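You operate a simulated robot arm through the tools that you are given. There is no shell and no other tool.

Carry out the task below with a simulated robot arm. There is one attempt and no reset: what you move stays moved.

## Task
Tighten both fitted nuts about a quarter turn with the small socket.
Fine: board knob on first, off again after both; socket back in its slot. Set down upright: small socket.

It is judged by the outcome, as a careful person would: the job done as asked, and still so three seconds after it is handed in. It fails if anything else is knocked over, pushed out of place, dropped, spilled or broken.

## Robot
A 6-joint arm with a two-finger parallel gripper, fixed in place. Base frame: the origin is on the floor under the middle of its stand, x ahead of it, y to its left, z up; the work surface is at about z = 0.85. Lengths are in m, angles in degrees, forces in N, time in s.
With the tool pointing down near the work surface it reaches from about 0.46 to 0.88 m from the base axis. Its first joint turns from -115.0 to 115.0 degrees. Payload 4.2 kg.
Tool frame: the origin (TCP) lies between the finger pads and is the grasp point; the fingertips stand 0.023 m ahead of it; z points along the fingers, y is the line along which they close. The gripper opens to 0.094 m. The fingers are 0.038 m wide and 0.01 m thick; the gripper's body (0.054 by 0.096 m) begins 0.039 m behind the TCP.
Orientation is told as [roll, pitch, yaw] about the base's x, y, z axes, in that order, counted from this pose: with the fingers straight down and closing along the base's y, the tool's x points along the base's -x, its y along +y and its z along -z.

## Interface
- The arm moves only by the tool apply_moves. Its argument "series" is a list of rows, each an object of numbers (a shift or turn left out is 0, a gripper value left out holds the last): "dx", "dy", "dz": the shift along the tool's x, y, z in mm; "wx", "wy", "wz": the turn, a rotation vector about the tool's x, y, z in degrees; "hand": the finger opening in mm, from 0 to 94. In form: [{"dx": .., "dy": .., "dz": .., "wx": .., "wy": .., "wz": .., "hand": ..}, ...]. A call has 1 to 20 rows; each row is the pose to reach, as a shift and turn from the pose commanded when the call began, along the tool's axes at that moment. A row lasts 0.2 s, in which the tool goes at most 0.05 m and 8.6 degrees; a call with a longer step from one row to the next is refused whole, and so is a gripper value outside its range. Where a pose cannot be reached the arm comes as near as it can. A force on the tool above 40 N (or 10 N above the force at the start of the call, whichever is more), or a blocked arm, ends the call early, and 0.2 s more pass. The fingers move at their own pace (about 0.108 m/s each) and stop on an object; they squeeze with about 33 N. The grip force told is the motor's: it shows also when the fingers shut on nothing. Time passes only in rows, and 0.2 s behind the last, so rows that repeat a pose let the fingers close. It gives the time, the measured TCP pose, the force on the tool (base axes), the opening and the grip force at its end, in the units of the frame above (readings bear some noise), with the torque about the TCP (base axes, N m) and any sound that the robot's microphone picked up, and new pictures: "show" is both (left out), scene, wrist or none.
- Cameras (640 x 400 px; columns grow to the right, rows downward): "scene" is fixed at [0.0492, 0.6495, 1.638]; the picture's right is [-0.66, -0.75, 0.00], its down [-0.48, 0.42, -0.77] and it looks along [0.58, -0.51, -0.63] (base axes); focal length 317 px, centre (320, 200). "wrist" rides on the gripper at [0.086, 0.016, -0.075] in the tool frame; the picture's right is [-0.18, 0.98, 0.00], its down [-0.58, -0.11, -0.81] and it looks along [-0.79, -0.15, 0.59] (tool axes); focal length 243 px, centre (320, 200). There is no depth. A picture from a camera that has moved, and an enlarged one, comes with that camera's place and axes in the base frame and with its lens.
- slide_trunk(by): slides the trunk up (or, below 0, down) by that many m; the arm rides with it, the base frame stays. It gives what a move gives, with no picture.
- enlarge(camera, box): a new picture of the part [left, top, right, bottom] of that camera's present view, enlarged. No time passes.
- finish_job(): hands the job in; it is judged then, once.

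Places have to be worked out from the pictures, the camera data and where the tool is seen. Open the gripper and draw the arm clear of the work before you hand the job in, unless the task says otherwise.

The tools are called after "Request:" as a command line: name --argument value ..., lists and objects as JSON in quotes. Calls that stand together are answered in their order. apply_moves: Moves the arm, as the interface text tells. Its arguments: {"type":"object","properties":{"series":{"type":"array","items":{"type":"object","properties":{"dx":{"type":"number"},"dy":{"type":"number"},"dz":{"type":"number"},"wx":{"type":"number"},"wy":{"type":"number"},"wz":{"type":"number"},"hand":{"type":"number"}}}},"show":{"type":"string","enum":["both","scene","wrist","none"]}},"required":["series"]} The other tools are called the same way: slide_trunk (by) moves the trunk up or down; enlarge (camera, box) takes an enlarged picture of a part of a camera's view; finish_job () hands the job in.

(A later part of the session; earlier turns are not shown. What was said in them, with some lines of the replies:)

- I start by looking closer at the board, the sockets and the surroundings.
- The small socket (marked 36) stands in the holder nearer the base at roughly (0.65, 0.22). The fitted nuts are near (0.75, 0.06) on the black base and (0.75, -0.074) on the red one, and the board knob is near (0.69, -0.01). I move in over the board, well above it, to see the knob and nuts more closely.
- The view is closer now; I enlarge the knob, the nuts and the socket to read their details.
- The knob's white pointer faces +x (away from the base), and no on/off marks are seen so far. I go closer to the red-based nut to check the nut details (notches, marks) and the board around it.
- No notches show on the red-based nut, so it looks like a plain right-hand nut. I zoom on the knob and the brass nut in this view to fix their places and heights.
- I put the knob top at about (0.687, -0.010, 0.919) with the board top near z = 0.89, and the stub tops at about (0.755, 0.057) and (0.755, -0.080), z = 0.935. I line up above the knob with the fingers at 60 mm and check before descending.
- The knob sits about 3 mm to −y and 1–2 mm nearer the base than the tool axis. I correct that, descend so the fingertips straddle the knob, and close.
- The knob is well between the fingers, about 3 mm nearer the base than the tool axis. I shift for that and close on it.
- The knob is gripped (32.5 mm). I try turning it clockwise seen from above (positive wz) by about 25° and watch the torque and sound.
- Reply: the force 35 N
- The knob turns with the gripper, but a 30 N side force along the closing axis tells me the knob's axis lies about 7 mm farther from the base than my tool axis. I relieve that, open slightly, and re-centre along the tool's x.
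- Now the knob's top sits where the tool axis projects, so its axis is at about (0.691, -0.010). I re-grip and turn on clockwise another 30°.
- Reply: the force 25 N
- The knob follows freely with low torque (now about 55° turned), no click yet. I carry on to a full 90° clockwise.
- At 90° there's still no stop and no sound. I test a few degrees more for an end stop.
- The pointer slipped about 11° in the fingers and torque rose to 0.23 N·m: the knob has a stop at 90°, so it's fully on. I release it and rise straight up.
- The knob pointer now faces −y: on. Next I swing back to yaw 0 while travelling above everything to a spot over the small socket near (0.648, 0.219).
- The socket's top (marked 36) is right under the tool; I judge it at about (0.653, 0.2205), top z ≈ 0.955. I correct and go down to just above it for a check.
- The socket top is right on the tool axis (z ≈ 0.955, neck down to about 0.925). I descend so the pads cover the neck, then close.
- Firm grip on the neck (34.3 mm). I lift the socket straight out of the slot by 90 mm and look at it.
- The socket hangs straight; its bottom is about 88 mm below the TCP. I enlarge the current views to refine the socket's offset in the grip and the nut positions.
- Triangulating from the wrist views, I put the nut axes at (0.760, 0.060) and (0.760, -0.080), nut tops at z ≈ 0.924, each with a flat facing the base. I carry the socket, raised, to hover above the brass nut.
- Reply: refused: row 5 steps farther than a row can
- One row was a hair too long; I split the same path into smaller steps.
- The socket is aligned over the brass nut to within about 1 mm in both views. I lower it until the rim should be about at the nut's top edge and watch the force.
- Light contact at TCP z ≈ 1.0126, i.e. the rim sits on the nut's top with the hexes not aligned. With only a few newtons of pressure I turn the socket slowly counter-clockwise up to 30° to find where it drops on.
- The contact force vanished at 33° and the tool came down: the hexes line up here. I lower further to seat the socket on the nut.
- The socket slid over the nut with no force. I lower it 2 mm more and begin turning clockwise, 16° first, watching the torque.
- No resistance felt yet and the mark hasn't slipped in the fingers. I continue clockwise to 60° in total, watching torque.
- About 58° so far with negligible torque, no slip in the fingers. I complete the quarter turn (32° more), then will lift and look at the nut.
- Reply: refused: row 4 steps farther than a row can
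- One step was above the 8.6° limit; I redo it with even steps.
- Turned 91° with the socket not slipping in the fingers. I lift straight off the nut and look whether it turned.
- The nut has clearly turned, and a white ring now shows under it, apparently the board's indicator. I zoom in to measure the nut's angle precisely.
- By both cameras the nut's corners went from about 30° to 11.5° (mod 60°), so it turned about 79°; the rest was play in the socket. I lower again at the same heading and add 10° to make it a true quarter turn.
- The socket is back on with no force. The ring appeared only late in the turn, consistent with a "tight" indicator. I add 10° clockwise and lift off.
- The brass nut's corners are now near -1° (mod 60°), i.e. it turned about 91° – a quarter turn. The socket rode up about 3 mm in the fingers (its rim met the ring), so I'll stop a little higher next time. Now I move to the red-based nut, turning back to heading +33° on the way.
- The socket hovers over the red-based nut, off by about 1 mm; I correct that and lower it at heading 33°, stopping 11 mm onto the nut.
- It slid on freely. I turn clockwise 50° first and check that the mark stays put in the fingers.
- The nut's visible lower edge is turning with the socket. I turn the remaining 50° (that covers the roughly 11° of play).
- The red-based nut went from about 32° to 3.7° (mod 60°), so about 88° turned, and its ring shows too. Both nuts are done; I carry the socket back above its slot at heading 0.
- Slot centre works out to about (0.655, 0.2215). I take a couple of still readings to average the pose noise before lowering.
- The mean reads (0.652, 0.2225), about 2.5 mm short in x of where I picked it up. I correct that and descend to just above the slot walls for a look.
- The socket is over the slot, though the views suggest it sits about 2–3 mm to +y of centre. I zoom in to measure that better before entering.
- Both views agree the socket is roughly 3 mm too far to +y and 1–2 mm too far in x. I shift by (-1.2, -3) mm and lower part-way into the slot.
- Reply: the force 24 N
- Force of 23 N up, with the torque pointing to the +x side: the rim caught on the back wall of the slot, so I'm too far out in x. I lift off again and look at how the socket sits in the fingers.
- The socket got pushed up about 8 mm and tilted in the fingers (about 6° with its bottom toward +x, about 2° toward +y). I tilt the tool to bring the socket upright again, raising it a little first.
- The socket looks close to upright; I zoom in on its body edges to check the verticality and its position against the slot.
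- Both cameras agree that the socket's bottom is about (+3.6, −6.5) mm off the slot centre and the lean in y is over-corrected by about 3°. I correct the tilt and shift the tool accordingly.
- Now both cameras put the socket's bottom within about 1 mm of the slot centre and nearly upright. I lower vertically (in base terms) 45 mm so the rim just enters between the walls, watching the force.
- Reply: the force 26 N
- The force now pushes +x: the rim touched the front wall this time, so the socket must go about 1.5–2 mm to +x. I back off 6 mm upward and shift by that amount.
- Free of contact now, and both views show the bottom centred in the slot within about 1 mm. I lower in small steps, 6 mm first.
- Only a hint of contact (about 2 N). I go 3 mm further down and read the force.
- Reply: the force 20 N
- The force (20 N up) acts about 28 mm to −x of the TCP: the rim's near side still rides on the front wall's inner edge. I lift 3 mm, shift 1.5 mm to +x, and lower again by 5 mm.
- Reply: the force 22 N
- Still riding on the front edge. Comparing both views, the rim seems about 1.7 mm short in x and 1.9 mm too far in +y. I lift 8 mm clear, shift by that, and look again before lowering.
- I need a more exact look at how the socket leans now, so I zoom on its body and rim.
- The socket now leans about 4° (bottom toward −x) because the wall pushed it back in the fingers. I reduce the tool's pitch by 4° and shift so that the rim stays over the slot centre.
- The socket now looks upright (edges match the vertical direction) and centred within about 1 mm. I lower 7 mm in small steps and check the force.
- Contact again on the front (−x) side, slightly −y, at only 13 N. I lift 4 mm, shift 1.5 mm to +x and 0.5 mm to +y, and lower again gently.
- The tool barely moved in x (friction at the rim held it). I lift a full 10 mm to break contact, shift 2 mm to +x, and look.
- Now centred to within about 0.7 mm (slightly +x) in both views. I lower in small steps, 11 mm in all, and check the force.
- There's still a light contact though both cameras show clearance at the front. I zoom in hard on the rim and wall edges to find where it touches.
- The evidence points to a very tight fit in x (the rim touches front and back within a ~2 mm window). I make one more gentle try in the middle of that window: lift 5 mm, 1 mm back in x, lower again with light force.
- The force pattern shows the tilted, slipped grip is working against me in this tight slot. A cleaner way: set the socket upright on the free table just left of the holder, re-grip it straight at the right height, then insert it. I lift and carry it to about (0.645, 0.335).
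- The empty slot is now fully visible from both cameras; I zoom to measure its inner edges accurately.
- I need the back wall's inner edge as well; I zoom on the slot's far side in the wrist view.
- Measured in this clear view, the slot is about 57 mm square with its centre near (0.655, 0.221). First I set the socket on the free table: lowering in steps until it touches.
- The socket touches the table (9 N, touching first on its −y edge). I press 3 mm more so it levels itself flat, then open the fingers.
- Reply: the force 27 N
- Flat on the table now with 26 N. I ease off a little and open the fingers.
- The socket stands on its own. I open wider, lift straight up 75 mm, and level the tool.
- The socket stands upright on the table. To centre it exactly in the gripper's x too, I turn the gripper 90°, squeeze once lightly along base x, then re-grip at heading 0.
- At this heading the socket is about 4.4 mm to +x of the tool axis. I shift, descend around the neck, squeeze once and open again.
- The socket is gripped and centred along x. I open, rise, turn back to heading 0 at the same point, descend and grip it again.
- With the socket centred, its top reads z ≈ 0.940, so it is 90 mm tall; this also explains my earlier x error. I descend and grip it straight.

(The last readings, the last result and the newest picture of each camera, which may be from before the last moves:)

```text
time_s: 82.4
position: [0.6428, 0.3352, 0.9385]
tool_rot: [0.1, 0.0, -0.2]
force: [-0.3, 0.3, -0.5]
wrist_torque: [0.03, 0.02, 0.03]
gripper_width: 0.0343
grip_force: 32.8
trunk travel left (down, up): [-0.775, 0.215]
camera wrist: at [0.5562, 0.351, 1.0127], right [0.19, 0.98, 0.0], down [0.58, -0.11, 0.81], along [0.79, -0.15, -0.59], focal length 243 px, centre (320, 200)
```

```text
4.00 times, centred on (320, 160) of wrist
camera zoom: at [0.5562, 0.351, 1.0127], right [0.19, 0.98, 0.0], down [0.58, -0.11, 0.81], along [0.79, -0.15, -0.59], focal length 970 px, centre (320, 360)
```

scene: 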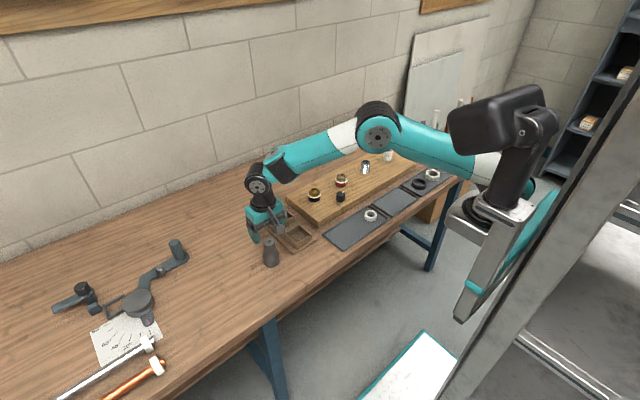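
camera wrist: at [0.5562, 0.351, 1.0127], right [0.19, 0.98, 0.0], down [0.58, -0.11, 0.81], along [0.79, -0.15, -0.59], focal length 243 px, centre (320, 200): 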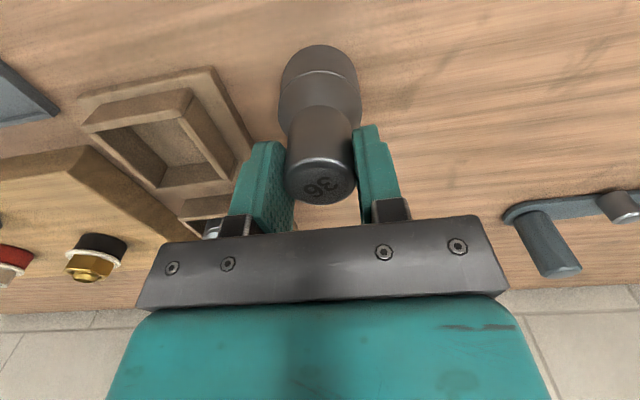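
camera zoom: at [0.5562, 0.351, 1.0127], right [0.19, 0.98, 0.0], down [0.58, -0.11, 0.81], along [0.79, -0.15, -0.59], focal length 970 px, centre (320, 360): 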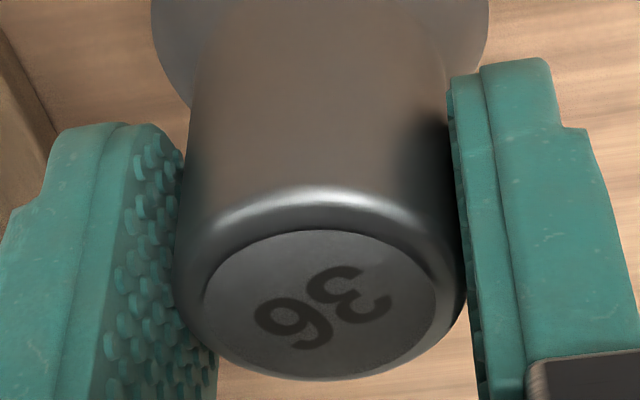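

Straight grip now, with the bottom 87 mm below the TCP. I lift and carry the socket over the slot, to about (0.656, 0.2212).

Request:
apply_moves --series '[{"dz": -30, "hand": 25}, {"dz": -75, "hand": 25}, {"dx": -4.3, "dy": -38, "dz": -75, "hand": 25}, {"dx": -8.7, "dy": -76, "dz": -75, "hand": 25}, {"dx": -13, "dy": -114.2, "dz": -75, "hand": 25}, {"dx": -13, "dy": -114.2, "dz": -75, "hand": 25}]'

Request:
enlarge --camera "scene" --box '[276, 205, 324, 235]'

Request:
enlarge --camera "wrist" --box '[240, 10, 400, 110]'

Request:
apply_moves --series '[{"hand": 25}]' --show "none"

Request:
apply_moves --series '[{"hand": 25}]' --show "none"

```text
time_s: 83.8
position: [0.6541, 0.2226, 1.0134]
tool_rot: [0.0, 0.1, -0.1]
force: [-0.4, 0.1, -1.4]
wrist_torque: [-0.05, 0.01, -0.02]
gripper_width: 0.034
grip_force: 32.8
trunk travel left (down, up): [-0.775, 0.215]
camera wrist: at [0.5693, 0.239, 1.087], right [0.19, 0.98, 0.0], down [0.58, -0.11, 0.81], along [0.79, -0.15, -0.59], focal length 243 px, centre (320, 200)
```

scene: 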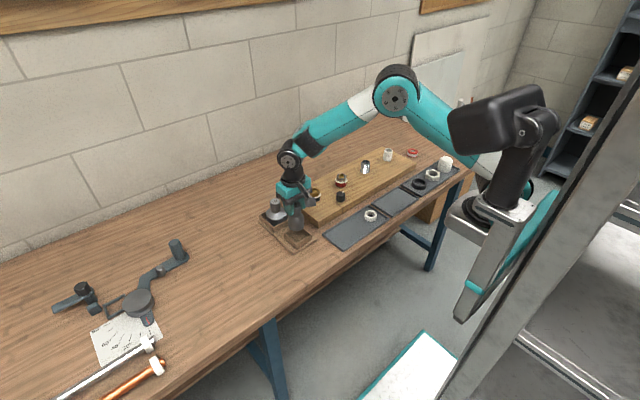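
wrist: 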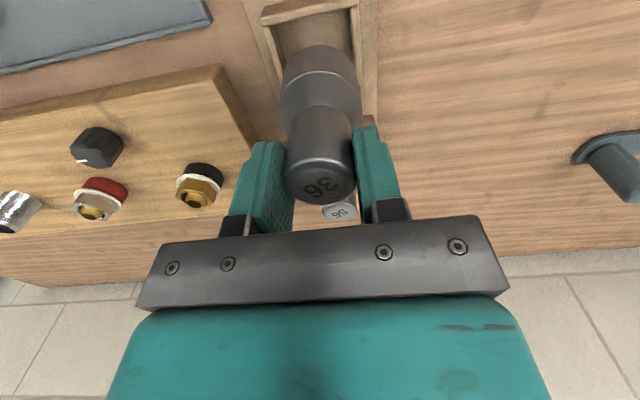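

```text
13.33 times, centred on (300, 220) of scene
camera zoom: at [0.0492, 0.6495, 1.638], right [-0.66, -0.75, 0.0], down [-0.48, 0.42, -0.77], along [0.58, -0.51, -0.63], focal length 4232 px, centre (587, -67)
```

zoom: 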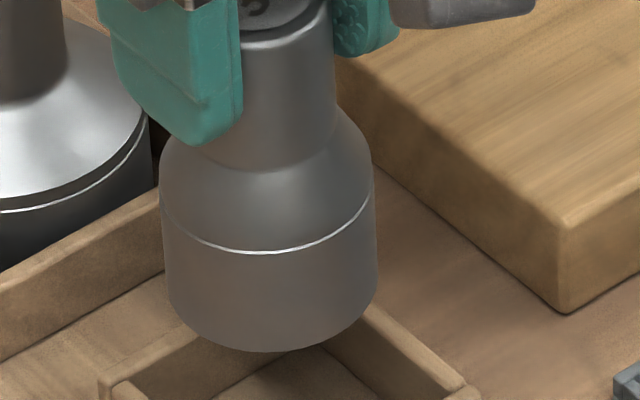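

```text
4.00 times, centred on (320, 60) of wrist
camera zoom: at [0.5693, 0.239, 1.087], right [0.19, 0.98, 0.0], down [0.58, -0.11, 0.81], along [0.79, -0.15, -0.59], focal length 970 px, centre (320, 760)
```

zoom: 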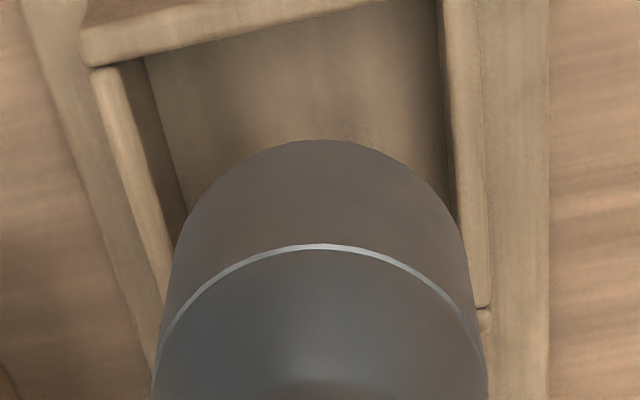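

```text
time_s: 84.2
position: [0.6559, 0.2234, 1.0119]
tool_rot: [0.1, 0.0, -0.2]
force: [-0.3, -0.4, -2.4]
wrist_torque: [-0.03, -0.03, -0.01]
gripper_width: 0.0342
grip_force: 33.0
trunk travel left (down, up): [-0.775, 0.215]
```

```text
time_s: 84.6
position: [0.6546, 0.2237, 1.012]
tool_rot: [0.0, 0.0, -0.2]
force: [0.4, -0.2, -2.7]
wrist_torque: [0.0, -0.07, 0.0]
gripper_width: 0.0341
grip_force: 32.9
trunk travel left (down, up): [-0.775, 0.215]
```

Relative to the tool the slot centre lies about 2.5 mm to −y (x within 0.5 mm), by both views. I shift and lower to just above the walls, then 6 mm into the slot, with the force checked.

Request:
apply_moves --series '[{"dx": 0.4, "dy": -2.7, "dz": 10, "hand": 25}, {"dx": 0.4, "dy": -2.7, "dz": 25, "hand": 25}, {"dx": 0.4, "dy": -2.7, "dz": 35, "hand": 25}, {"dx": 0.4, "dy": -2.7, "dz": 39, "hand": 25}, {"dx": 0.4, "dy": -2.7, "dz": 42, "hand": 25}, {"dx": 0.4, "dy": -2.7, "dz": 42, "hand": 25}]'

Request:
enlarge --camera "scene" --box '[276, 212, 324, 242]'

Request:
enlarge --camera "wrist" --box '[240, 20, 400, 120]'

```text
time_s: 86.0
position: [0.655, 0.2169, 0.9705]
tool_rot: [0.0, -0.1, -0.2]
force: [-0.2, 0.1, -2.7]
wrist_torque: [0.01, -0.02, 0.01]
gripper_width: 0.0344
grip_force: 33.3
trunk travel left (down, up): [-0.775, 0.215]
camera wrist: at [0.5689, 0.2338, 1.0454], right [0.19, 0.98, 0.0], down [0.58, -0.11, 0.81], along [0.79, -0.15, -0.59], focal length 243 px, centre (320, 200)
```

scene: 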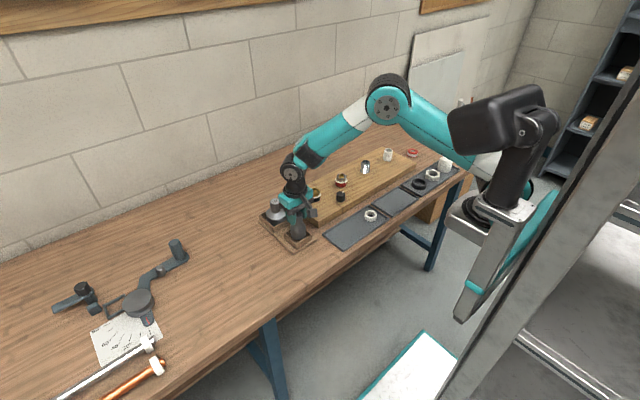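
wrist: 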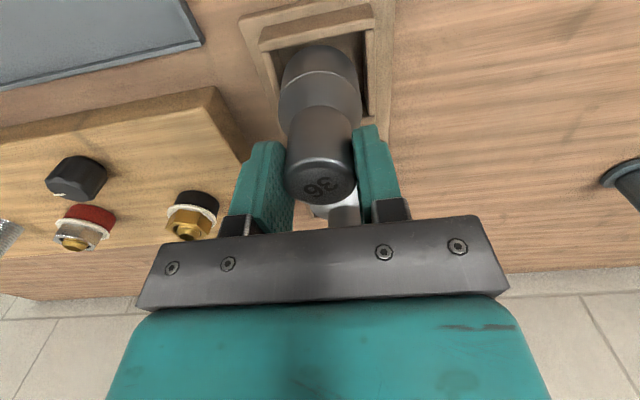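

```text
13.33 times, centred on (300, 227) of scene
camera zoom: at [0.0492, 0.6495, 1.638], right [-0.66, -0.75, 0.0], down [-0.48, 0.42, -0.77], along [0.58, -0.51, -0.63], focal length 4232 px, centre (587, -160)
```

zoom: 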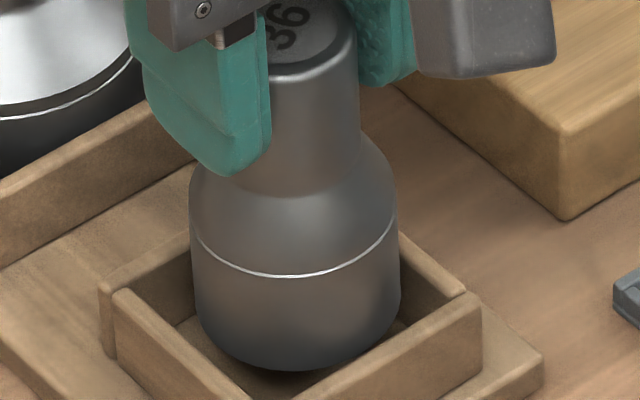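

```text
4.00 times, centred on (320, 70) of wrist
camera zoom: at [0.5689, 0.2338, 1.0454], right [0.19, 0.98, 0.0], down [0.58, -0.11, 0.81], along [0.79, -0.15, -0.59], focal length 970 px, centre (320, 720)
```

zoom: 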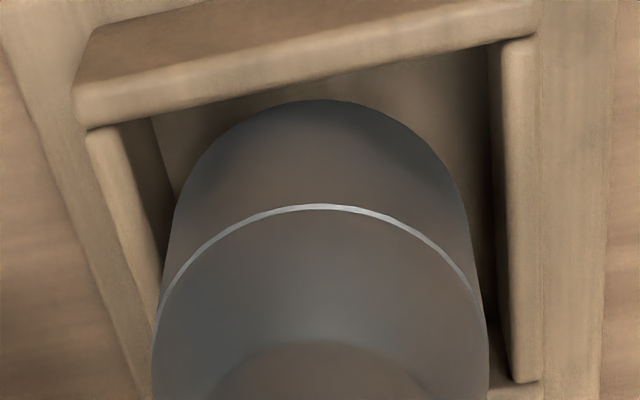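

No contact, but the reading and view show the tool overshot in y; the socket's −y side is close to that wall. I lift 6 mm, shift 2.7 mm to +y, and check.

Request:
apply_moves --series '[{"dz": -6, "hand": 25}, {"dy": 2.7, "dz": -6, "hand": 25}, {"dy": 2.7, "dz": -6, "hand": 25}, {"dy": 2.7, "dz": -6, "hand": 25}]'

Request:
enlarge --camera "wrist" --box '[240, 20, 400, 120]'

Request:
enlarge --camera "scene" --box '[276, 212, 324, 242]'

```text
time_s: 87.0
position: [0.6544, 0.2202, 0.9772]
tool_rot: [-0.1, 0.0, -0.1]
force: [0.6, -0.6, -2.7]
wrist_torque: [0.01, 0.01, -0.01]
gripper_width: 0.0342
grip_force: 32.9
trunk travel left (down, up): [-0.775, 0.215]
camera wrist: at [0.5682, 0.2366, 1.0515], right [0.19, 0.98, 0.0], down [0.58, -0.11, 0.81], along [0.79, -0.15, -0.59], focal length 243 px, centre (320, 200)
```

scene: 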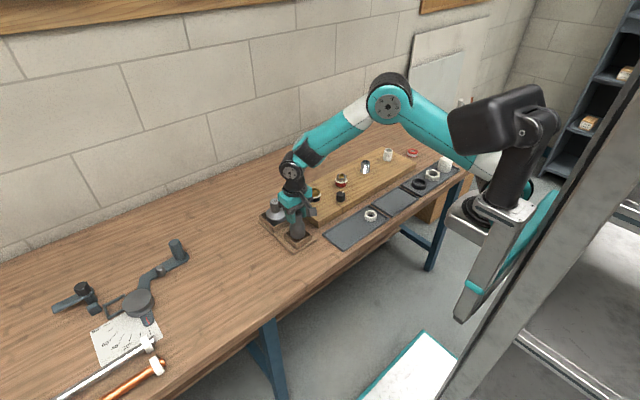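
wrist: 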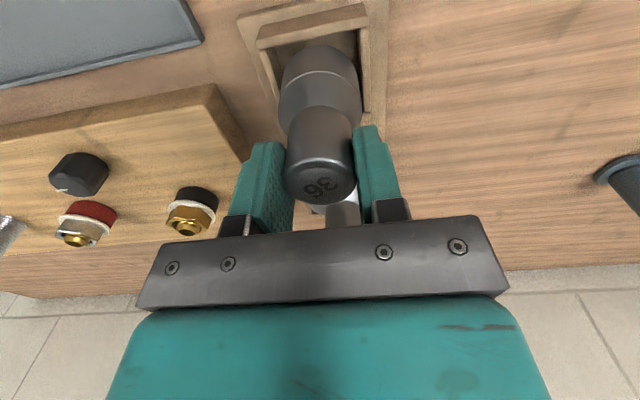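

```text
4.00 times, centred on (320, 70) of wrist
camera zoom: at [0.5682, 0.2366, 1.0515], right [0.19, 0.98, 0.0], down [0.58, -0.11, 0.81], along [0.79, -0.15, -0.59], focal length 970 px, centre (320, 720)
```

zoom: 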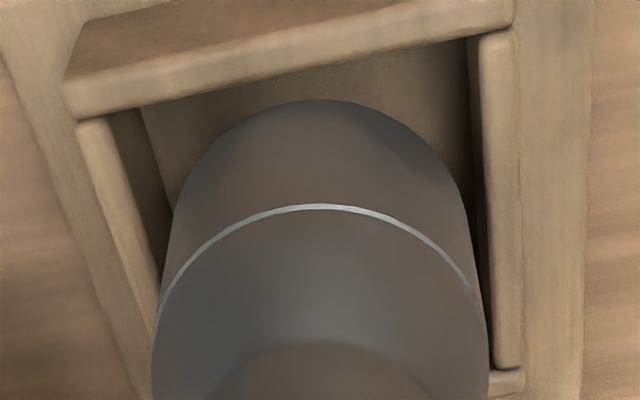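

```text
13.33 times, centred on (300, 227) of scene
camera zoom: at [0.0492, 0.6495, 1.638], right [-0.66, -0.75, 0.0], down [-0.48, 0.42, -0.77], along [0.58, -0.51, -0.63], focal length 4232 px, centre (587, -160)
```

zoom: 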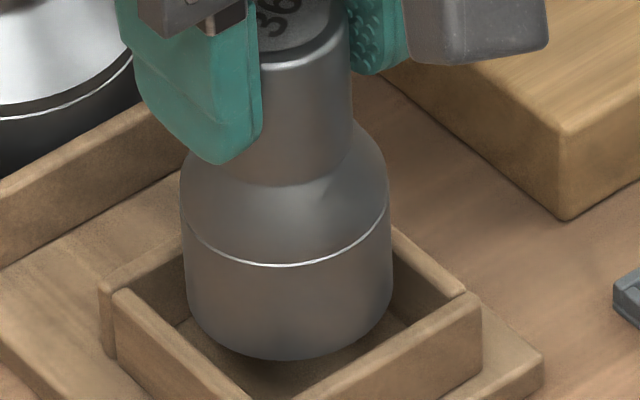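

Now the slot centre agrees with the tool axis within 1 mm. I lower 18 mm in steps, well into the slot, and check the force.

Request:
apply_moves --series '[{"dx": -0.6, "dz": 4, "hand": 25}, {"dx": -0.6, "dz": 8, "hand": 25}, {"dx": -0.6, "dz": 11, "hand": 25}, {"dx": -0.6, "dz": 14, "hand": 25}, {"dx": -0.6, "dz": 14, "hand": 25}]'

Request:
enlarge --camera "wrist" --box '[240, 20, 400, 120]'

Request:
enlarge --camera "scene" --box '[276, 212, 324, 242]'

```text
time_s: 88.2
position: [0.6567, 0.2189, 0.9629]
tool_rot: [-0.1, 0.0, -0.2]
force: [0.2, 0.7, -2.3]
wrist_torque: [0.02, 0.02, 0.04]
gripper_width: 0.0343
grip_force: 33.4
trunk travel left (down, up): [-0.775, 0.215]
camera wrist: at [0.5695, 0.2358, 1.0373], right [0.19, 0.98, 0.0], down [0.58, -0.11, 0.81], along [0.79, -0.15, -0.59], focal length 243 px, centre (320, 200)
```

scene: 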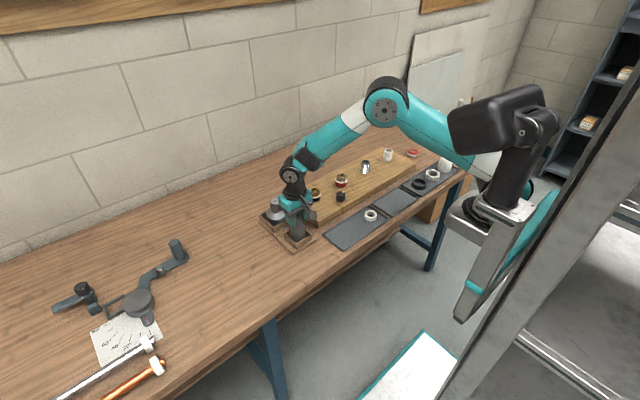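
wrist: 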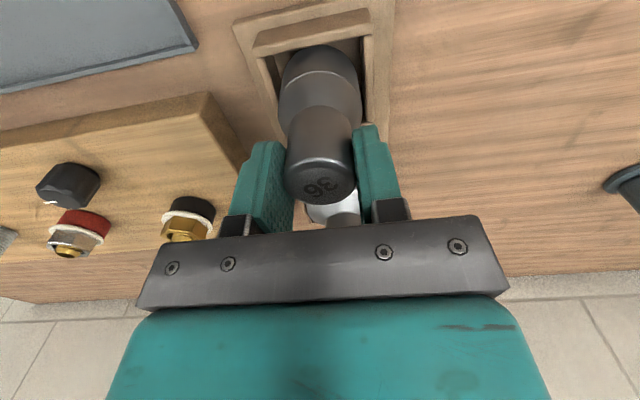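

```text
4.00 times, centred on (320, 70) of wrist
camera zoom: at [0.5695, 0.2358, 1.0373], right [0.19, 0.98, 0.0], down [0.58, -0.11, 0.81], along [0.79, -0.15, -0.59], focal length 970 px, centre (320, 720)
```

zoom: 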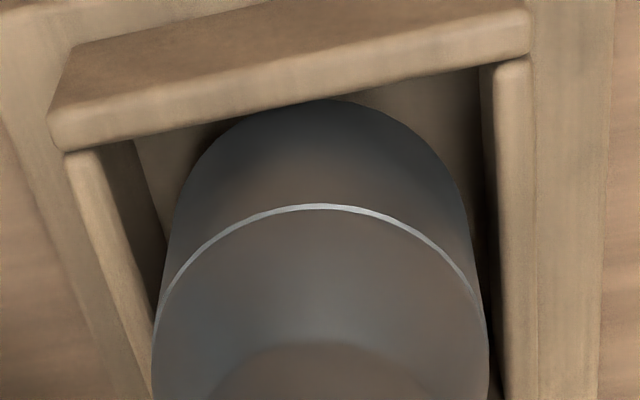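

```text
13.33 times, centred on (300, 227) of scene
camera zoom: at [0.0492, 0.6495, 1.638], right [-0.66, -0.75, 0.0], down [-0.48, 0.42, -0.77], along [0.58, -0.51, -0.63], focal length 4232 px, centre (587, -160)
```

zoom: 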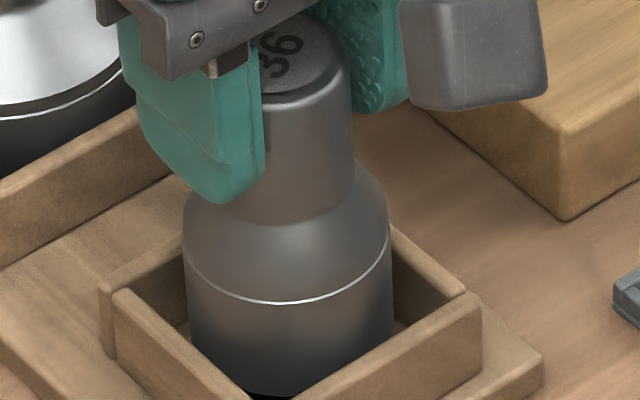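

It's inside the walls with no contact force; about 15 mm more to the floor. I continue down in small steps.

Request:
apply_moves --series '[{"dz": 5, "hand": 25}, {"dz": 9, "hand": 25}, {"dz": 12, "hand": 25}, {"dz": 12, "hand": 25}]' --show "wrist"

Request:
enlarge --camera "scene" --box '[276, 212, 324, 242]'

```text
time_s: 89.2
position: [0.6552, 0.219, 0.9513]
tool_rot: [0.0, 0.0, -0.1]
force: [-0.5, 0.0, -1.2]
wrist_torque: [-0.02, -0.01, 0.01]
gripper_width: 0.0342
grip_force: 32.8
trunk travel left (down, up): [-0.775, 0.215]
camera wrist: at [0.5696, 0.2362, 1.0252], right [0.19, 0.98, 0.0], down [0.58, -0.11, 0.81], along [0.79, -0.15, -0.59], focal length 243 px, centre (320, 200)
```

wrist: 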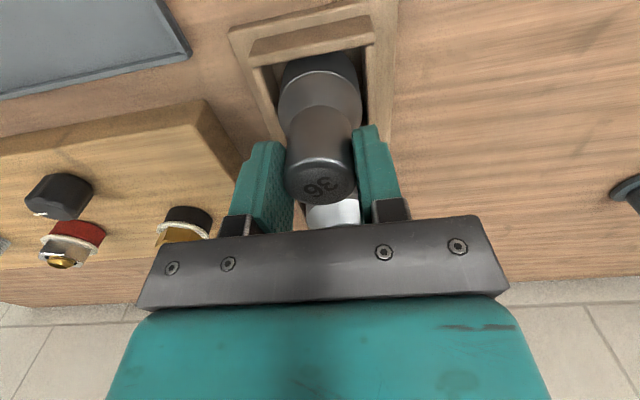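

```text
13.33 times, centred on (300, 227) of scene
camera zoom: at [0.0492, 0.6495, 1.638], right [-0.66, -0.75, 0.0], down [-0.48, 0.42, -0.77], along [0.58, -0.51, -0.63], focal length 4232 px, centre (587, -160)
```

zoom: 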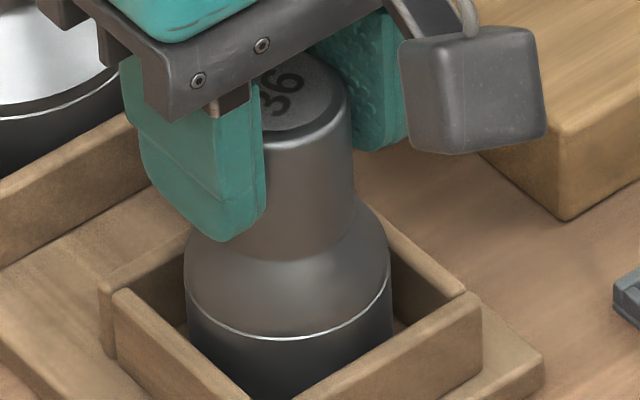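

Almost at the floor. I lower 2 mm then 4 mm and look for the touchdown force.

Request:
apply_moves --series '[{"dz": 2, "hand": 25}, {"dz": 4, "hand": 25}, {"dz": 4, "hand": 25}]' --show "none"

```text
time_s: 90.0
position: [0.6564, 0.22, 0.9492]
tool_rot: [0.2, -0.2, -0.1]
force: [-1.4, -0.6, 26.6]
wrist_torque: [-0.4, 0.0, 0.03]
gripper_width: 0.0348
grip_force: 32.8
trunk travel left (down, up): [-0.775, 0.215]
```

Touchdown on the slot floor (27 N at TCP z = 0.949). I ease off and open the fingers.

Request:
apply_moves --series '[{"dz": -2.5, "hand": 25}, {"dz": -2.5, "hand": 45}, {"dz": -2.5, "hand": 70}, {"dz": -2.5, "hand": 70}, {"dz": -25, "hand": 70}, {"dz": -60, "hand": 70}, {"dz": -90, "hand": 70}, {"dz": -90, "hand": 70}]'

Request:
enlarge --camera "scene" --box '[256, 195, 336, 245]'

Request:
enlarge --camera "wrist" --box '[240, 0, 400, 100]'

```text
time_s: 91.8
position: [0.6529, 0.2198, 1.0398]
tool_rot: [0.0, -0.1, -0.1]
force: [-0.3, 0.6, 0.1]
wrist_torque: [0.01, 0.0, -0.01]
gripper_width: 0.0703
grip_force: 0.0
trunk travel left (down, up): [-0.775, 0.215]
camera wrist: at [0.5667, 0.2364, 1.1135], right [0.19, 0.98, 0.0], down [0.58, -0.11, 0.81], along [0.79, -0.15, -0.59], focal length 243 px, centre (320, 200)
```

scene: 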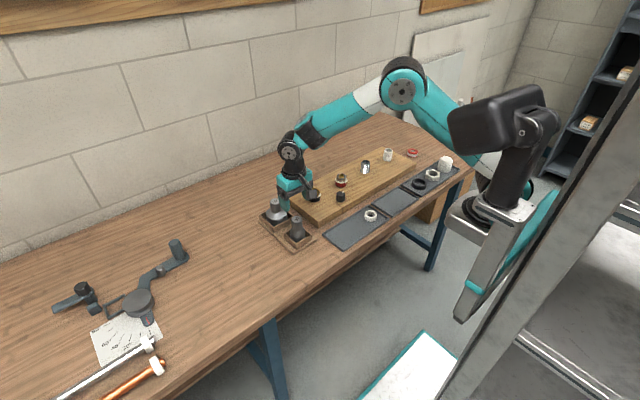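
wrist: 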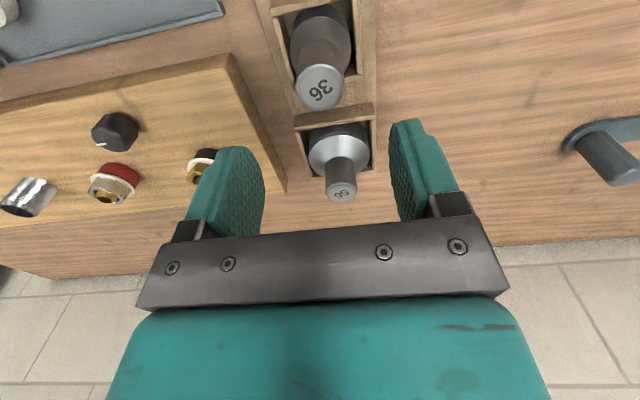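

```text
8.00 times, centred on (296, 220) of scene
camera zoom: at [0.0492, 0.6495, 1.638], right [-0.66, -0.75, 0.0], down [-0.48, 0.42, -0.77], along [0.58, -0.51, -0.63], focal length 2539 px, centre (512, 40)
```

zoom: 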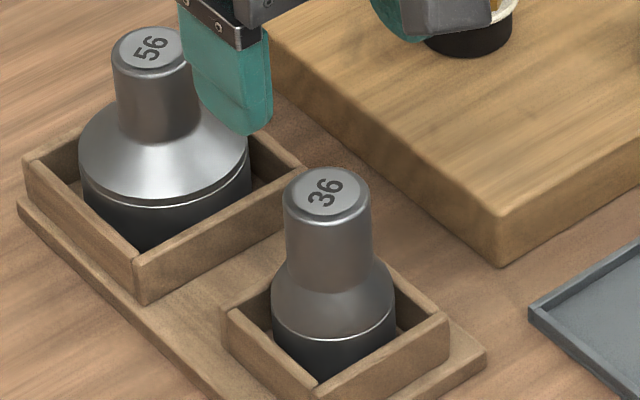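

```text
4.00 times, centred on (320, 50) of wrist
camera zoom: at [0.5667, 0.2364, 1.1135], right [0.19, 0.98, 0.0], down [0.58, -0.11, 0.81], along [0.79, -0.15, -0.59], focal length 970 px, centre (320, 800)
```

zoom: 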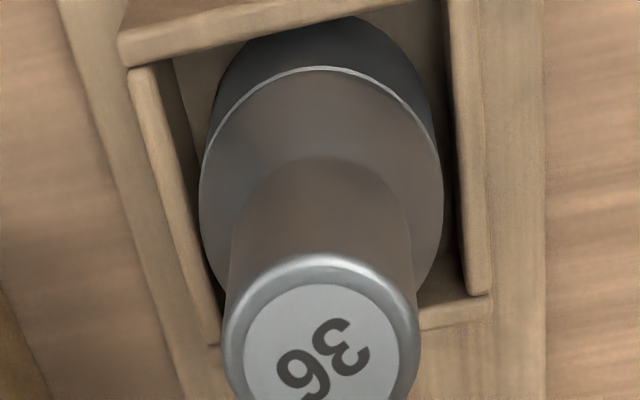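

The socket stands upright in its slot, and the holder hasn't moved. Now the knob: I travel to above it at (0.691, -0.010), turning the gripper to heading −90° so I can turn it back counter-clockwise by 90°.

Request:
apply_moves --series '[{"dx": -3, "dy": -19, "wz": 7.5, "hand": 60}, {"dx": -6, "dy": -38, "wz": 15, "hand": 60}, {"dx": -9, "dy": -57, "wz": 22.5, "hand": 60}, {"dx": -12, "dy": -76, "wz": 30, "hand": 60}, {"dx": -15, "dy": -96, "wz": 37.5, "hand": 60}, {"dx": -18, "dy": -115, "wz": 45, "hand": 60}, {"dx": -21, "dy": -134, "wz": 52.5, "hand": 60}, {"dx": -24, "dy": -153, "wz": 60, "hand": 60}, {"dx": -27, "dy": -172, "wz": 67.5, "hand": 60}, {"dx": -30, "dy": -191, "wz": 75, "hand": 60}, {"dx": -33, "dy": -210, "wz": 82.5, "hand": 60}, {"dx": -36.2, "dy": -229.5, "wz": 90, "hand": 60}, {"dx": -36.2, "dy": -229.5, "dz": 40, "wz": 90, "hand": 60}, {"dx": -36.2, "dy": -229.5, "dz": 60, "wz": 90, "hand": 60}, {"dx": -36.2, "dy": -229.5, "dz": 60, "wz": 90, "hand": 60}]'

Request:
enlarge --camera "wrist" --box '[240, 60, 400, 160]'

Request:
enlarge --camera "scene" --box '[290, 150, 386, 210]'

```text
time_s: 95.0
position: [0.6904, -0.0098, 0.9783]
tool_rot: [0.1, -0.1, -90.2]
force: [-0.1, 0.8, -0.4]
wrist_torque: [0.03, -0.01, -0.01]
gripper_width: 0.0602
grip_force: 0.0
trunk travel left (down, up): [-0.775, 0.215]
camera wrist: at [0.7071, 0.076, 1.0527], right [0.98, -0.19, 0.0], down [-0.11, -0.58, 0.81], along [-0.15, -0.79, -0.59], focal length 243 px, centre (320, 200)
```

scene: 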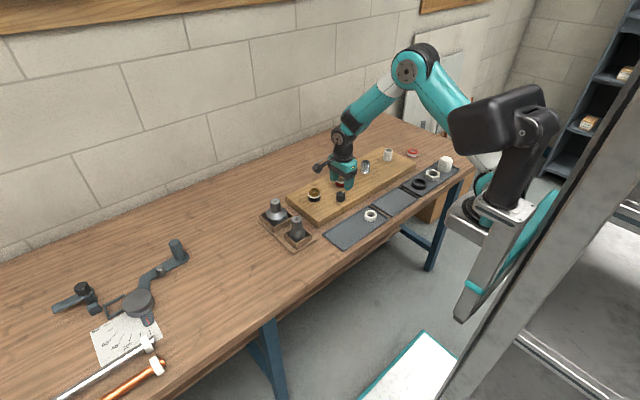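
wrist: 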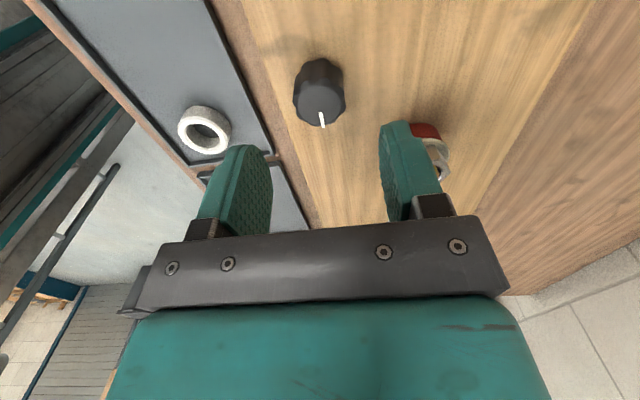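

```text
4.00 times, centred on (320, 110) of wrist
camera zoom: at [0.7071, 0.076, 1.0527], right [0.98, -0.19, 0.0], down [-0.11, -0.58, 0.81], along [-0.15, -0.79, -0.59], focal length 970 px, centre (320, 560)
```

zoom: 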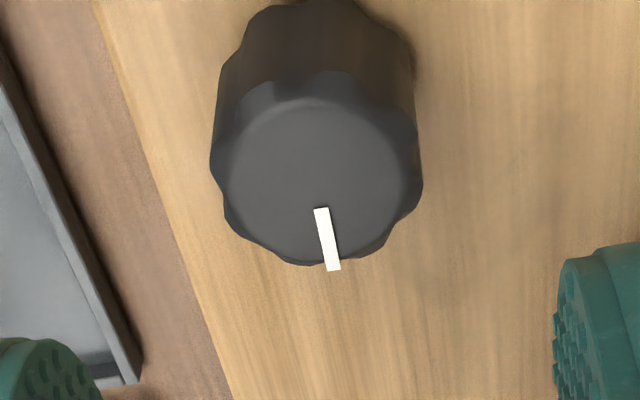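

```text
6.67 times, centred on (338, 180) of scene
camera zoom: at [0.0492, 0.6495, 1.638], right [-0.66, -0.75, 0.0], down [-0.48, 0.42, -0.77], along [0.58, -0.51, -0.63], focal length 2116 px, centre (200, 333)
```

zoom: 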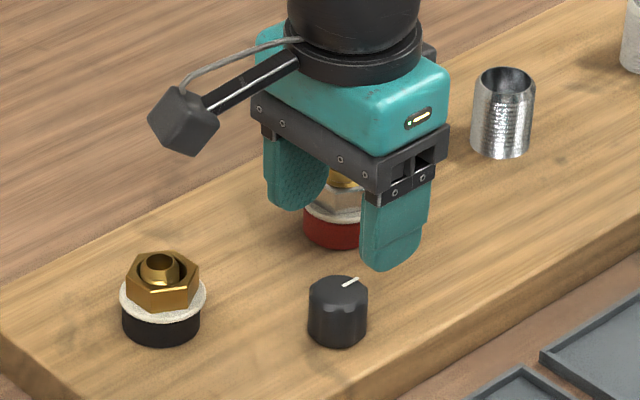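

The knob lies right on the tool axis. I descend, close on it, and check the grip.

Request:
apply_moves --series '[{"dz": 20, "hand": 60}, {"dz": 40, "hand": 60}, {"dz": 56, "hand": 60}, {"dz": 56, "hand": 40}, {"dz": 56, "hand": 20}, {"dz": 56, "hand": 20}, {"dz": 56, "hand": 20}]' --show "wrist"

Request:
enlarge --camera "wrist" --box '[240, 110, 400, 210]'

```text
time_s: 96.6
position: [0.69, -0.0117, 0.9204]
tool_rot: [0.0, 0.1, -90.2]
force: [6.7, 0.9, -0.3]
wrist_torque: [0.09, 0.28, -0.01]
gripper_width: 0.0323
grip_force: 45.2
trunk travel left (down, up): [-0.775, 0.215]
camera wrist: at [0.7068, 0.0749, 0.9948], right [0.98, -0.19, 0.0], down [-0.11, -0.58, 0.81], along [-0.15, -0.79, -0.59], focal length 243 px, centre (320, 200)
```

wrist: 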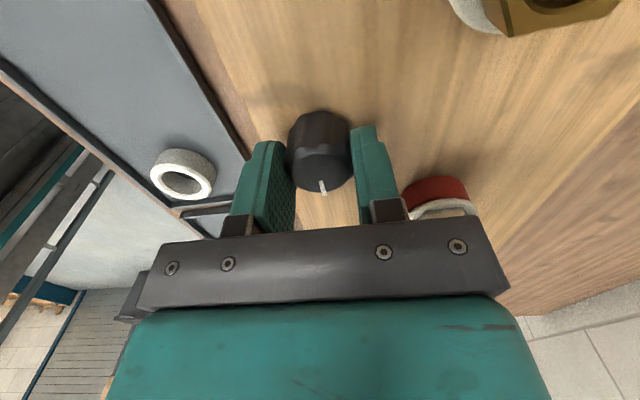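

```text
4.00 times, centred on (320, 160) of wrist
camera zoom: at [0.7068, 0.0749, 0.9948], right [0.98, -0.19, 0.0], down [-0.11, -0.58, 0.81], along [-0.15, -0.79, -0.59], focal length 970 px, centre (320, 360)
```

zoom: 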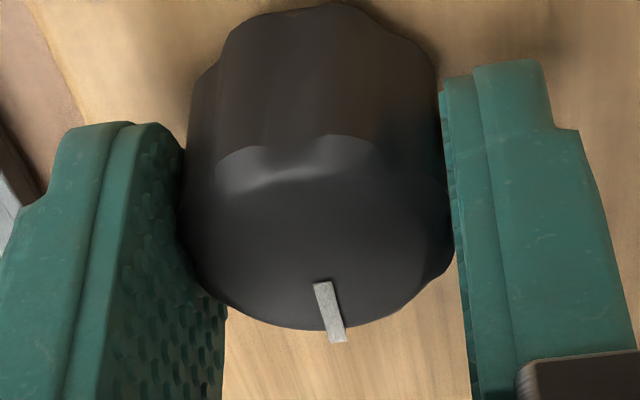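

Gripped at 32 mm with little side force. I turn counter-clockwise 45° first.

Request:
apply_moves --series '[{"wz": -7.5, "hand": 20}, {"wz": -15, "hand": 20}, {"wz": -22.5, "hand": 20}, {"wz": -30, "hand": 20}, {"wz": -37.5, "hand": 20}, {"wz": -45, "hand": 20}, {"wz": -45, "hand": 20}]' --show "wrist"

Request:
enlarge --camera "wrist" --box '[240, 110, 400, 210]'

```text
time_s: 98.2
position: [0.6916, -0.0105, 0.9205]
tool_rot: [0.0, 0.0, -45.1]
force: [3.5, -7.8, -7.0]
wrist_torque: [-0.39, -1.1, -0.03]
gripper_width: 0.0329
grip_force: 44.8
trunk travel left (down, up): [-0.775, 0.215]
camera wrist: at [0.6421, 0.0617, 0.9948], right [0.83, 0.56, 0.0], down [0.33, -0.49, 0.81], along [0.45, -0.67, -0.59], focal length 243 px, centre (320, 200)
```

wrist: 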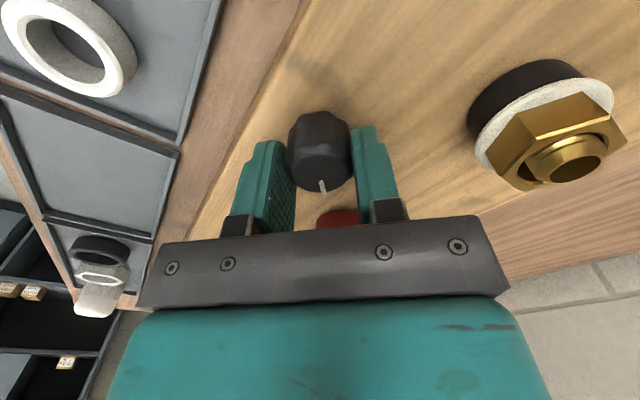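

```text
4.00 times, centred on (320, 160) of wrist
camera zoom: at [0.6421, 0.0617, 0.9948], right [0.83, 0.56, 0.0], down [0.33, -0.49, 0.81], along [0.45, -0.67, -0.59], focal length 970 px, centre (320, 360)
```

zoom: 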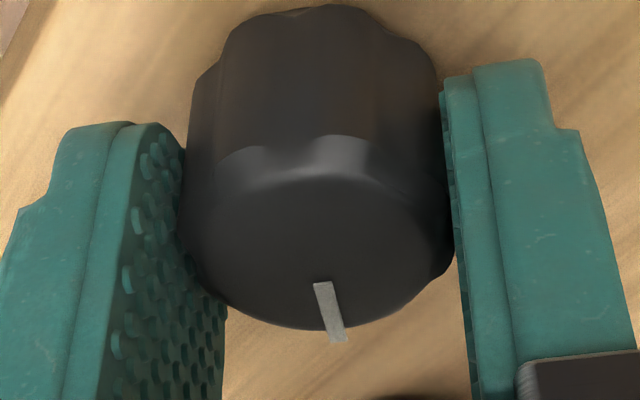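

It's following well. I finish the counter-clockwise turn to 90° and a few degrees beyond to meet the off stop.

Request:
apply_moves --series '[{"wz": -7.5, "hand": 20}, {"wz": -15, "hand": 20}, {"wz": -22.5, "hand": 20}, {"wz": -30, "hand": 20}, {"wz": -37.5, "hand": 20}, {"wz": -45, "hand": 20}, {"wz": -49, "hand": 20}, {"wz": -53, "hand": 20}, {"wz": -53, "hand": 20}]' --show "wrist"

Request:
enlarge --camera "wrist" --box '[240, 110, 400, 210]'

```text
time_s: 100.2
position: [0.6901, -0.0093, 0.9207]
tool_rot: [0.0, 0.1, 8.0]
force: [-1.9, 2.0, -2.0]
wrist_torque: [-0.51, 0.84, -0.31]
gripper_width: 0.0325
grip_force: 45.4
trunk travel left (down, up): [-0.775, 0.215]
camera wrist: at [0.6031, -0.0058, 0.9952], right [0.05, 1.0, 0.0], down [0.59, -0.03, 0.8], along [0.8, -0.04, -0.59], focal length 243 px, centre (320, 200)
```

wrist: 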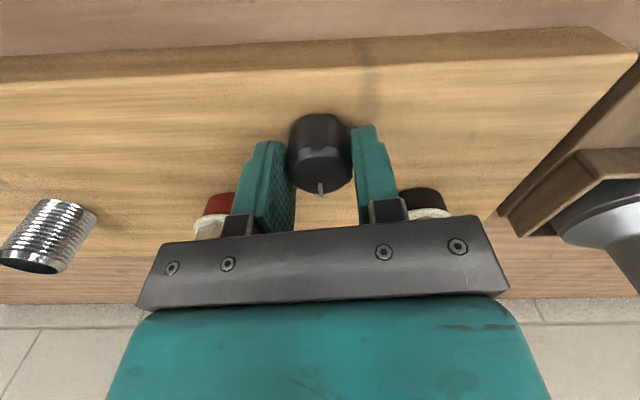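

```text
4.00 times, centred on (320, 160) of wrist
camera zoom: at [0.6031, -0.0058, 0.9952], right [0.05, 1.0, 0.0], down [0.59, -0.03, 0.8], along [0.8, -0.04, -0.59], focal length 970 px, centre (320, 360)
```

zoom: 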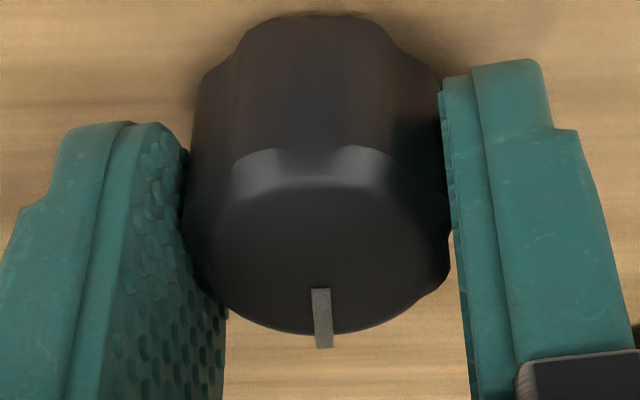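

Torque of −0.31 N·m and the pointer slipping a few degrees show the off stop is reached. I release and rise clear.

Request:
apply_moves --series '[{"hand": 45}, {"hand": 62}, {"dz": -30, "hand": 62}, {"dz": -70, "hand": 62}, {"dz": -110, "hand": 62}, {"dz": -110, "hand": 62}]'

Request:
enlarge --camera "scene" --box '[300, 165, 364, 205]'

Request:
enlarge --camera "wrist" --box '[240, 40, 400, 140]'

```text
time_s: 101.6
position: [0.6913, -0.0094, 1.0315]
tool_rot: [0.1, 0.1, 7.9]
force: [-0.4, 0.0, -0.3]
wrist_torque: [-0.02, 0.01, 0.0]
gripper_width: 0.0617
grip_force: 0.0
trunk travel left (down, up): [-0.775, 0.215]
camera wrist: at [0.604, -0.0049, 1.1064], right [0.05, 1.0, 0.0], down [0.59, -0.03, 0.81], along [0.81, -0.04, -0.59], focal length 243 px, centre (320, 200)
```

scene: 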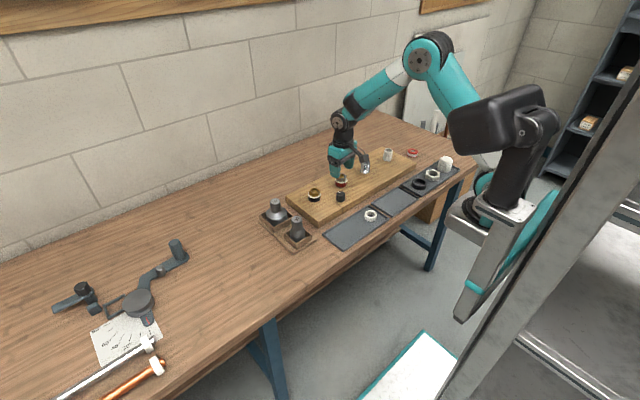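
wrist: 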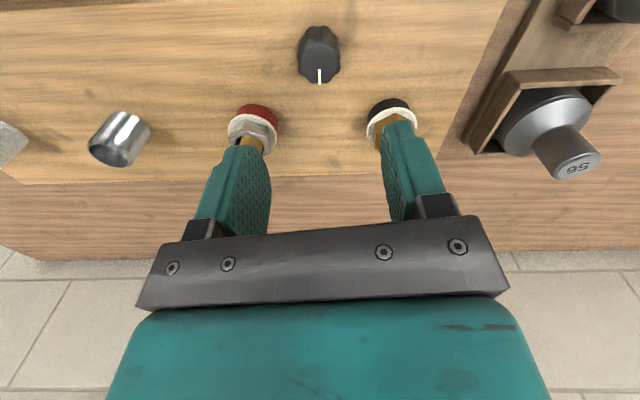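

```text
10.00 times, centred on (332, 185) of scene
camera zoom: at [0.0492, 0.6495, 1.638], right [-0.66, -0.75, 0.0], down [-0.48, 0.42, -0.77], along [0.58, -0.51, -0.63], focal length 3174 px, centre (200, 350)
```

zoom: 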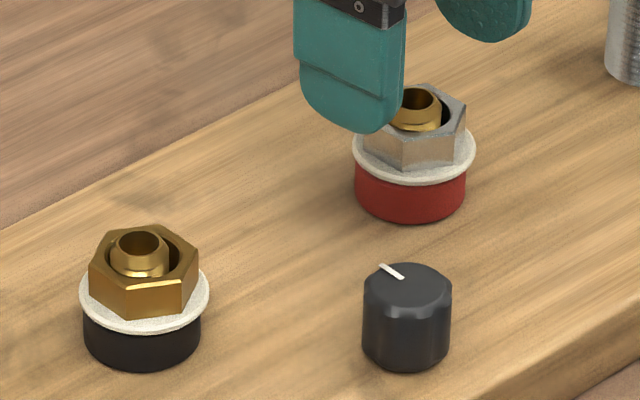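

```text
4.00 times, centred on (320, 90) of wrist
camera zoom: at [0.604, -0.0049, 1.1064], right [0.05, 1.0, 0.0], down [0.59, -0.03, 0.81], along [0.81, -0.04, -0.59], focal length 970 px, centre (320, 640)
```

zoom: 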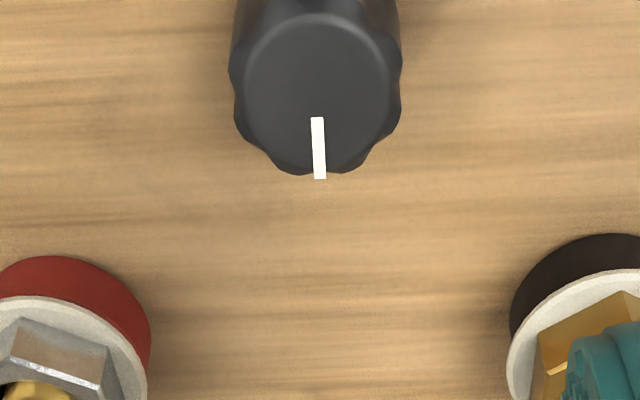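

The knob pointer is back exactly at its original off position and both nuts look right. I draw the arm back to near the start pose, gripper open.

Request:
apply_moves --series '[{"dz": -40, "hand": 94}, {"dz": -80, "hand": 94}, {"dx": 35, "dy": 5, "dz": -110, "wz": 4, "hand": 94}, {"dx": 75, "dy": 15, "dz": -130, "wz": 8, "hand": 94}, {"dx": 115, "dy": 25, "dz": -145, "wz": 8, "hand": 94}, {"dx": 155, "dy": 35, "dz": -155, "wz": 8, "hand": 94}, {"dx": 180, "dy": 45, "dz": -158, "wz": 8, "hand": 94}, {"dx": 180, "dy": 45, "dz": -158, "wz": 8, "hand": 94}]'

Request:
enlarge --camera "scene" --box '[240, 130, 480, 280]'

Request:
enlarge --camera "scene" --box '[256, 195, 336, 245]'

Request:
enlarge --camera "scene" --box '[302, 170, 358, 205]'

```text
time_s: 103.4
position: [0.5055, 0.0124, 1.1934]
tool_rot: [0.0, 0.1, -0.3]
force: [0.4, 0.0, 0.1]
wrist_torque: [-0.02, 0.02, 0.0]
gripper_width: 0.0942
grip_force: 0.1
trunk travel left (down, up): [-0.775, 0.215]
camera wrist: at [0.4197, 0.0281, 1.2679], right [0.19, 0.98, 0.0], down [0.58, -0.11, 0.81], along [0.79, -0.15, -0.59], focal length 243 px, centre (320, 200)
```

scene: 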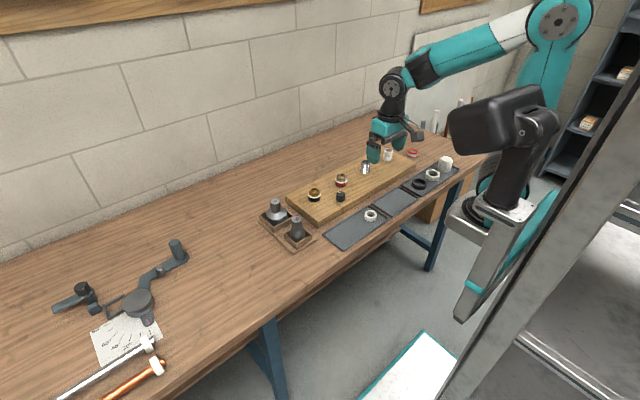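
wrist: 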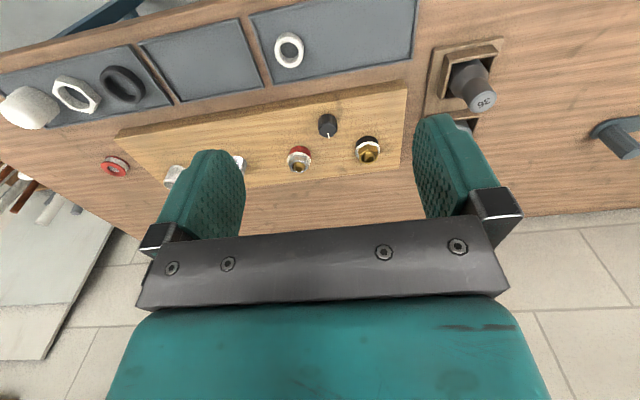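

```text
2.67 times, centred on (360, 205) of scene
camera zoom: at [0.0492, 0.6495, 1.638], right [-0.66, -0.75, 0.0], down [-0.48, 0.42, -0.77], along [0.58, -0.51, -0.63], focal length 846 px, centre (213, 187)
```

zoom: 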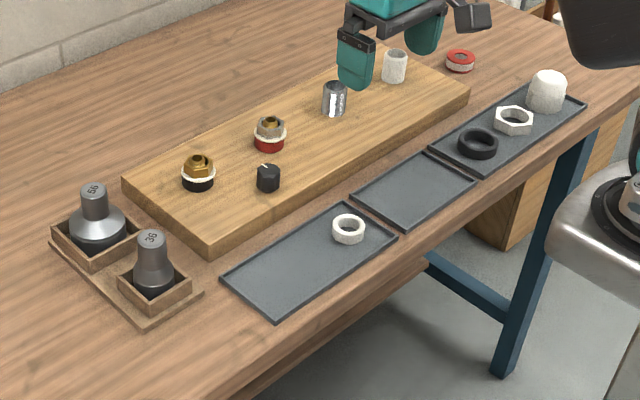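

```text
8.00 times, centred on (296, 220) of scene
camera zoom: at [0.0492, 0.6495, 1.638], right [-0.66, -0.75, 0.0], down [-0.48, 0.42, -0.77], along [0.58, -0.51, -0.63], focal length 2539 px, centre (512, 40)
```

zoom: 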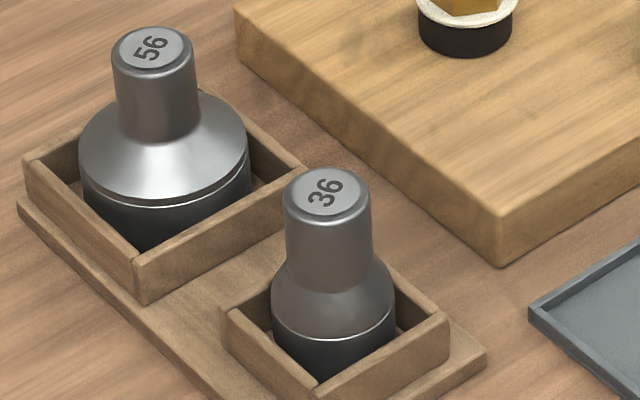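

```text
11.43 times, centred on (330, 188) of scene
camera zoom: at [0.0492, 0.6495, 1.638], right [-0.66, -0.75, 0.0], down [-0.48, 0.42, -0.77], along [0.58, -0.51, -0.63], focal length 3627 px, centre (206, 343)
```

zoom: 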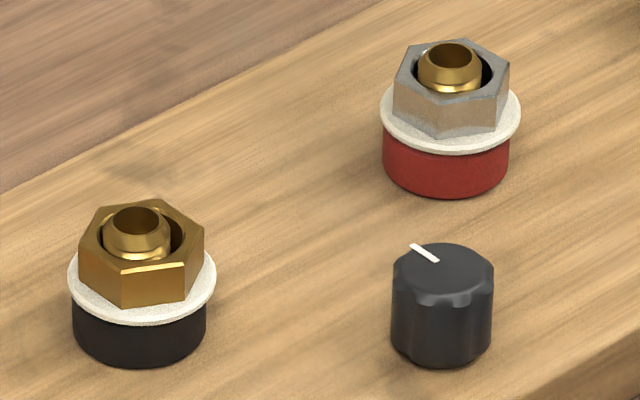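

Everything checks out:
- Both nuts are turned a quarter turn, with their rings showing.
- The knob is back at its off mark.
- The small socket stands upright in its slot.
- Nothing else has moved, and the arm is clear with the gripper open.

I hand the job in.

Request:
finish_job

```text
The job is handed in.
```

Both fitted nuts are tightened about a quarter turn with the small (36) socket, and I've handed the job in. The knob is off again and the socket is back in its slot.

- **Knob:** I turned it on first, 90° clockwise to its stop. After both nuts were done I turned it back to its off stop, and the pointer is where it started.
- **Nuts:** measured from the camera pictures, the brass nut turned about 91° and the steel one on the red base about 88°. A white ring appeared under each nut late in its turn. I took it as the board's sign that the nut is tight, but I could not confirm that.
- **Socket:** it is upright in its slot. Getting it back took several tries: it slipped and tilted in the fingers against the slot walls. I set it down on the bare table, re-gripped it straight and then lowered it in without trouble.
- **Everything else:** in the last pictures nothing else has moved, and the arm is clear with the gripper open.
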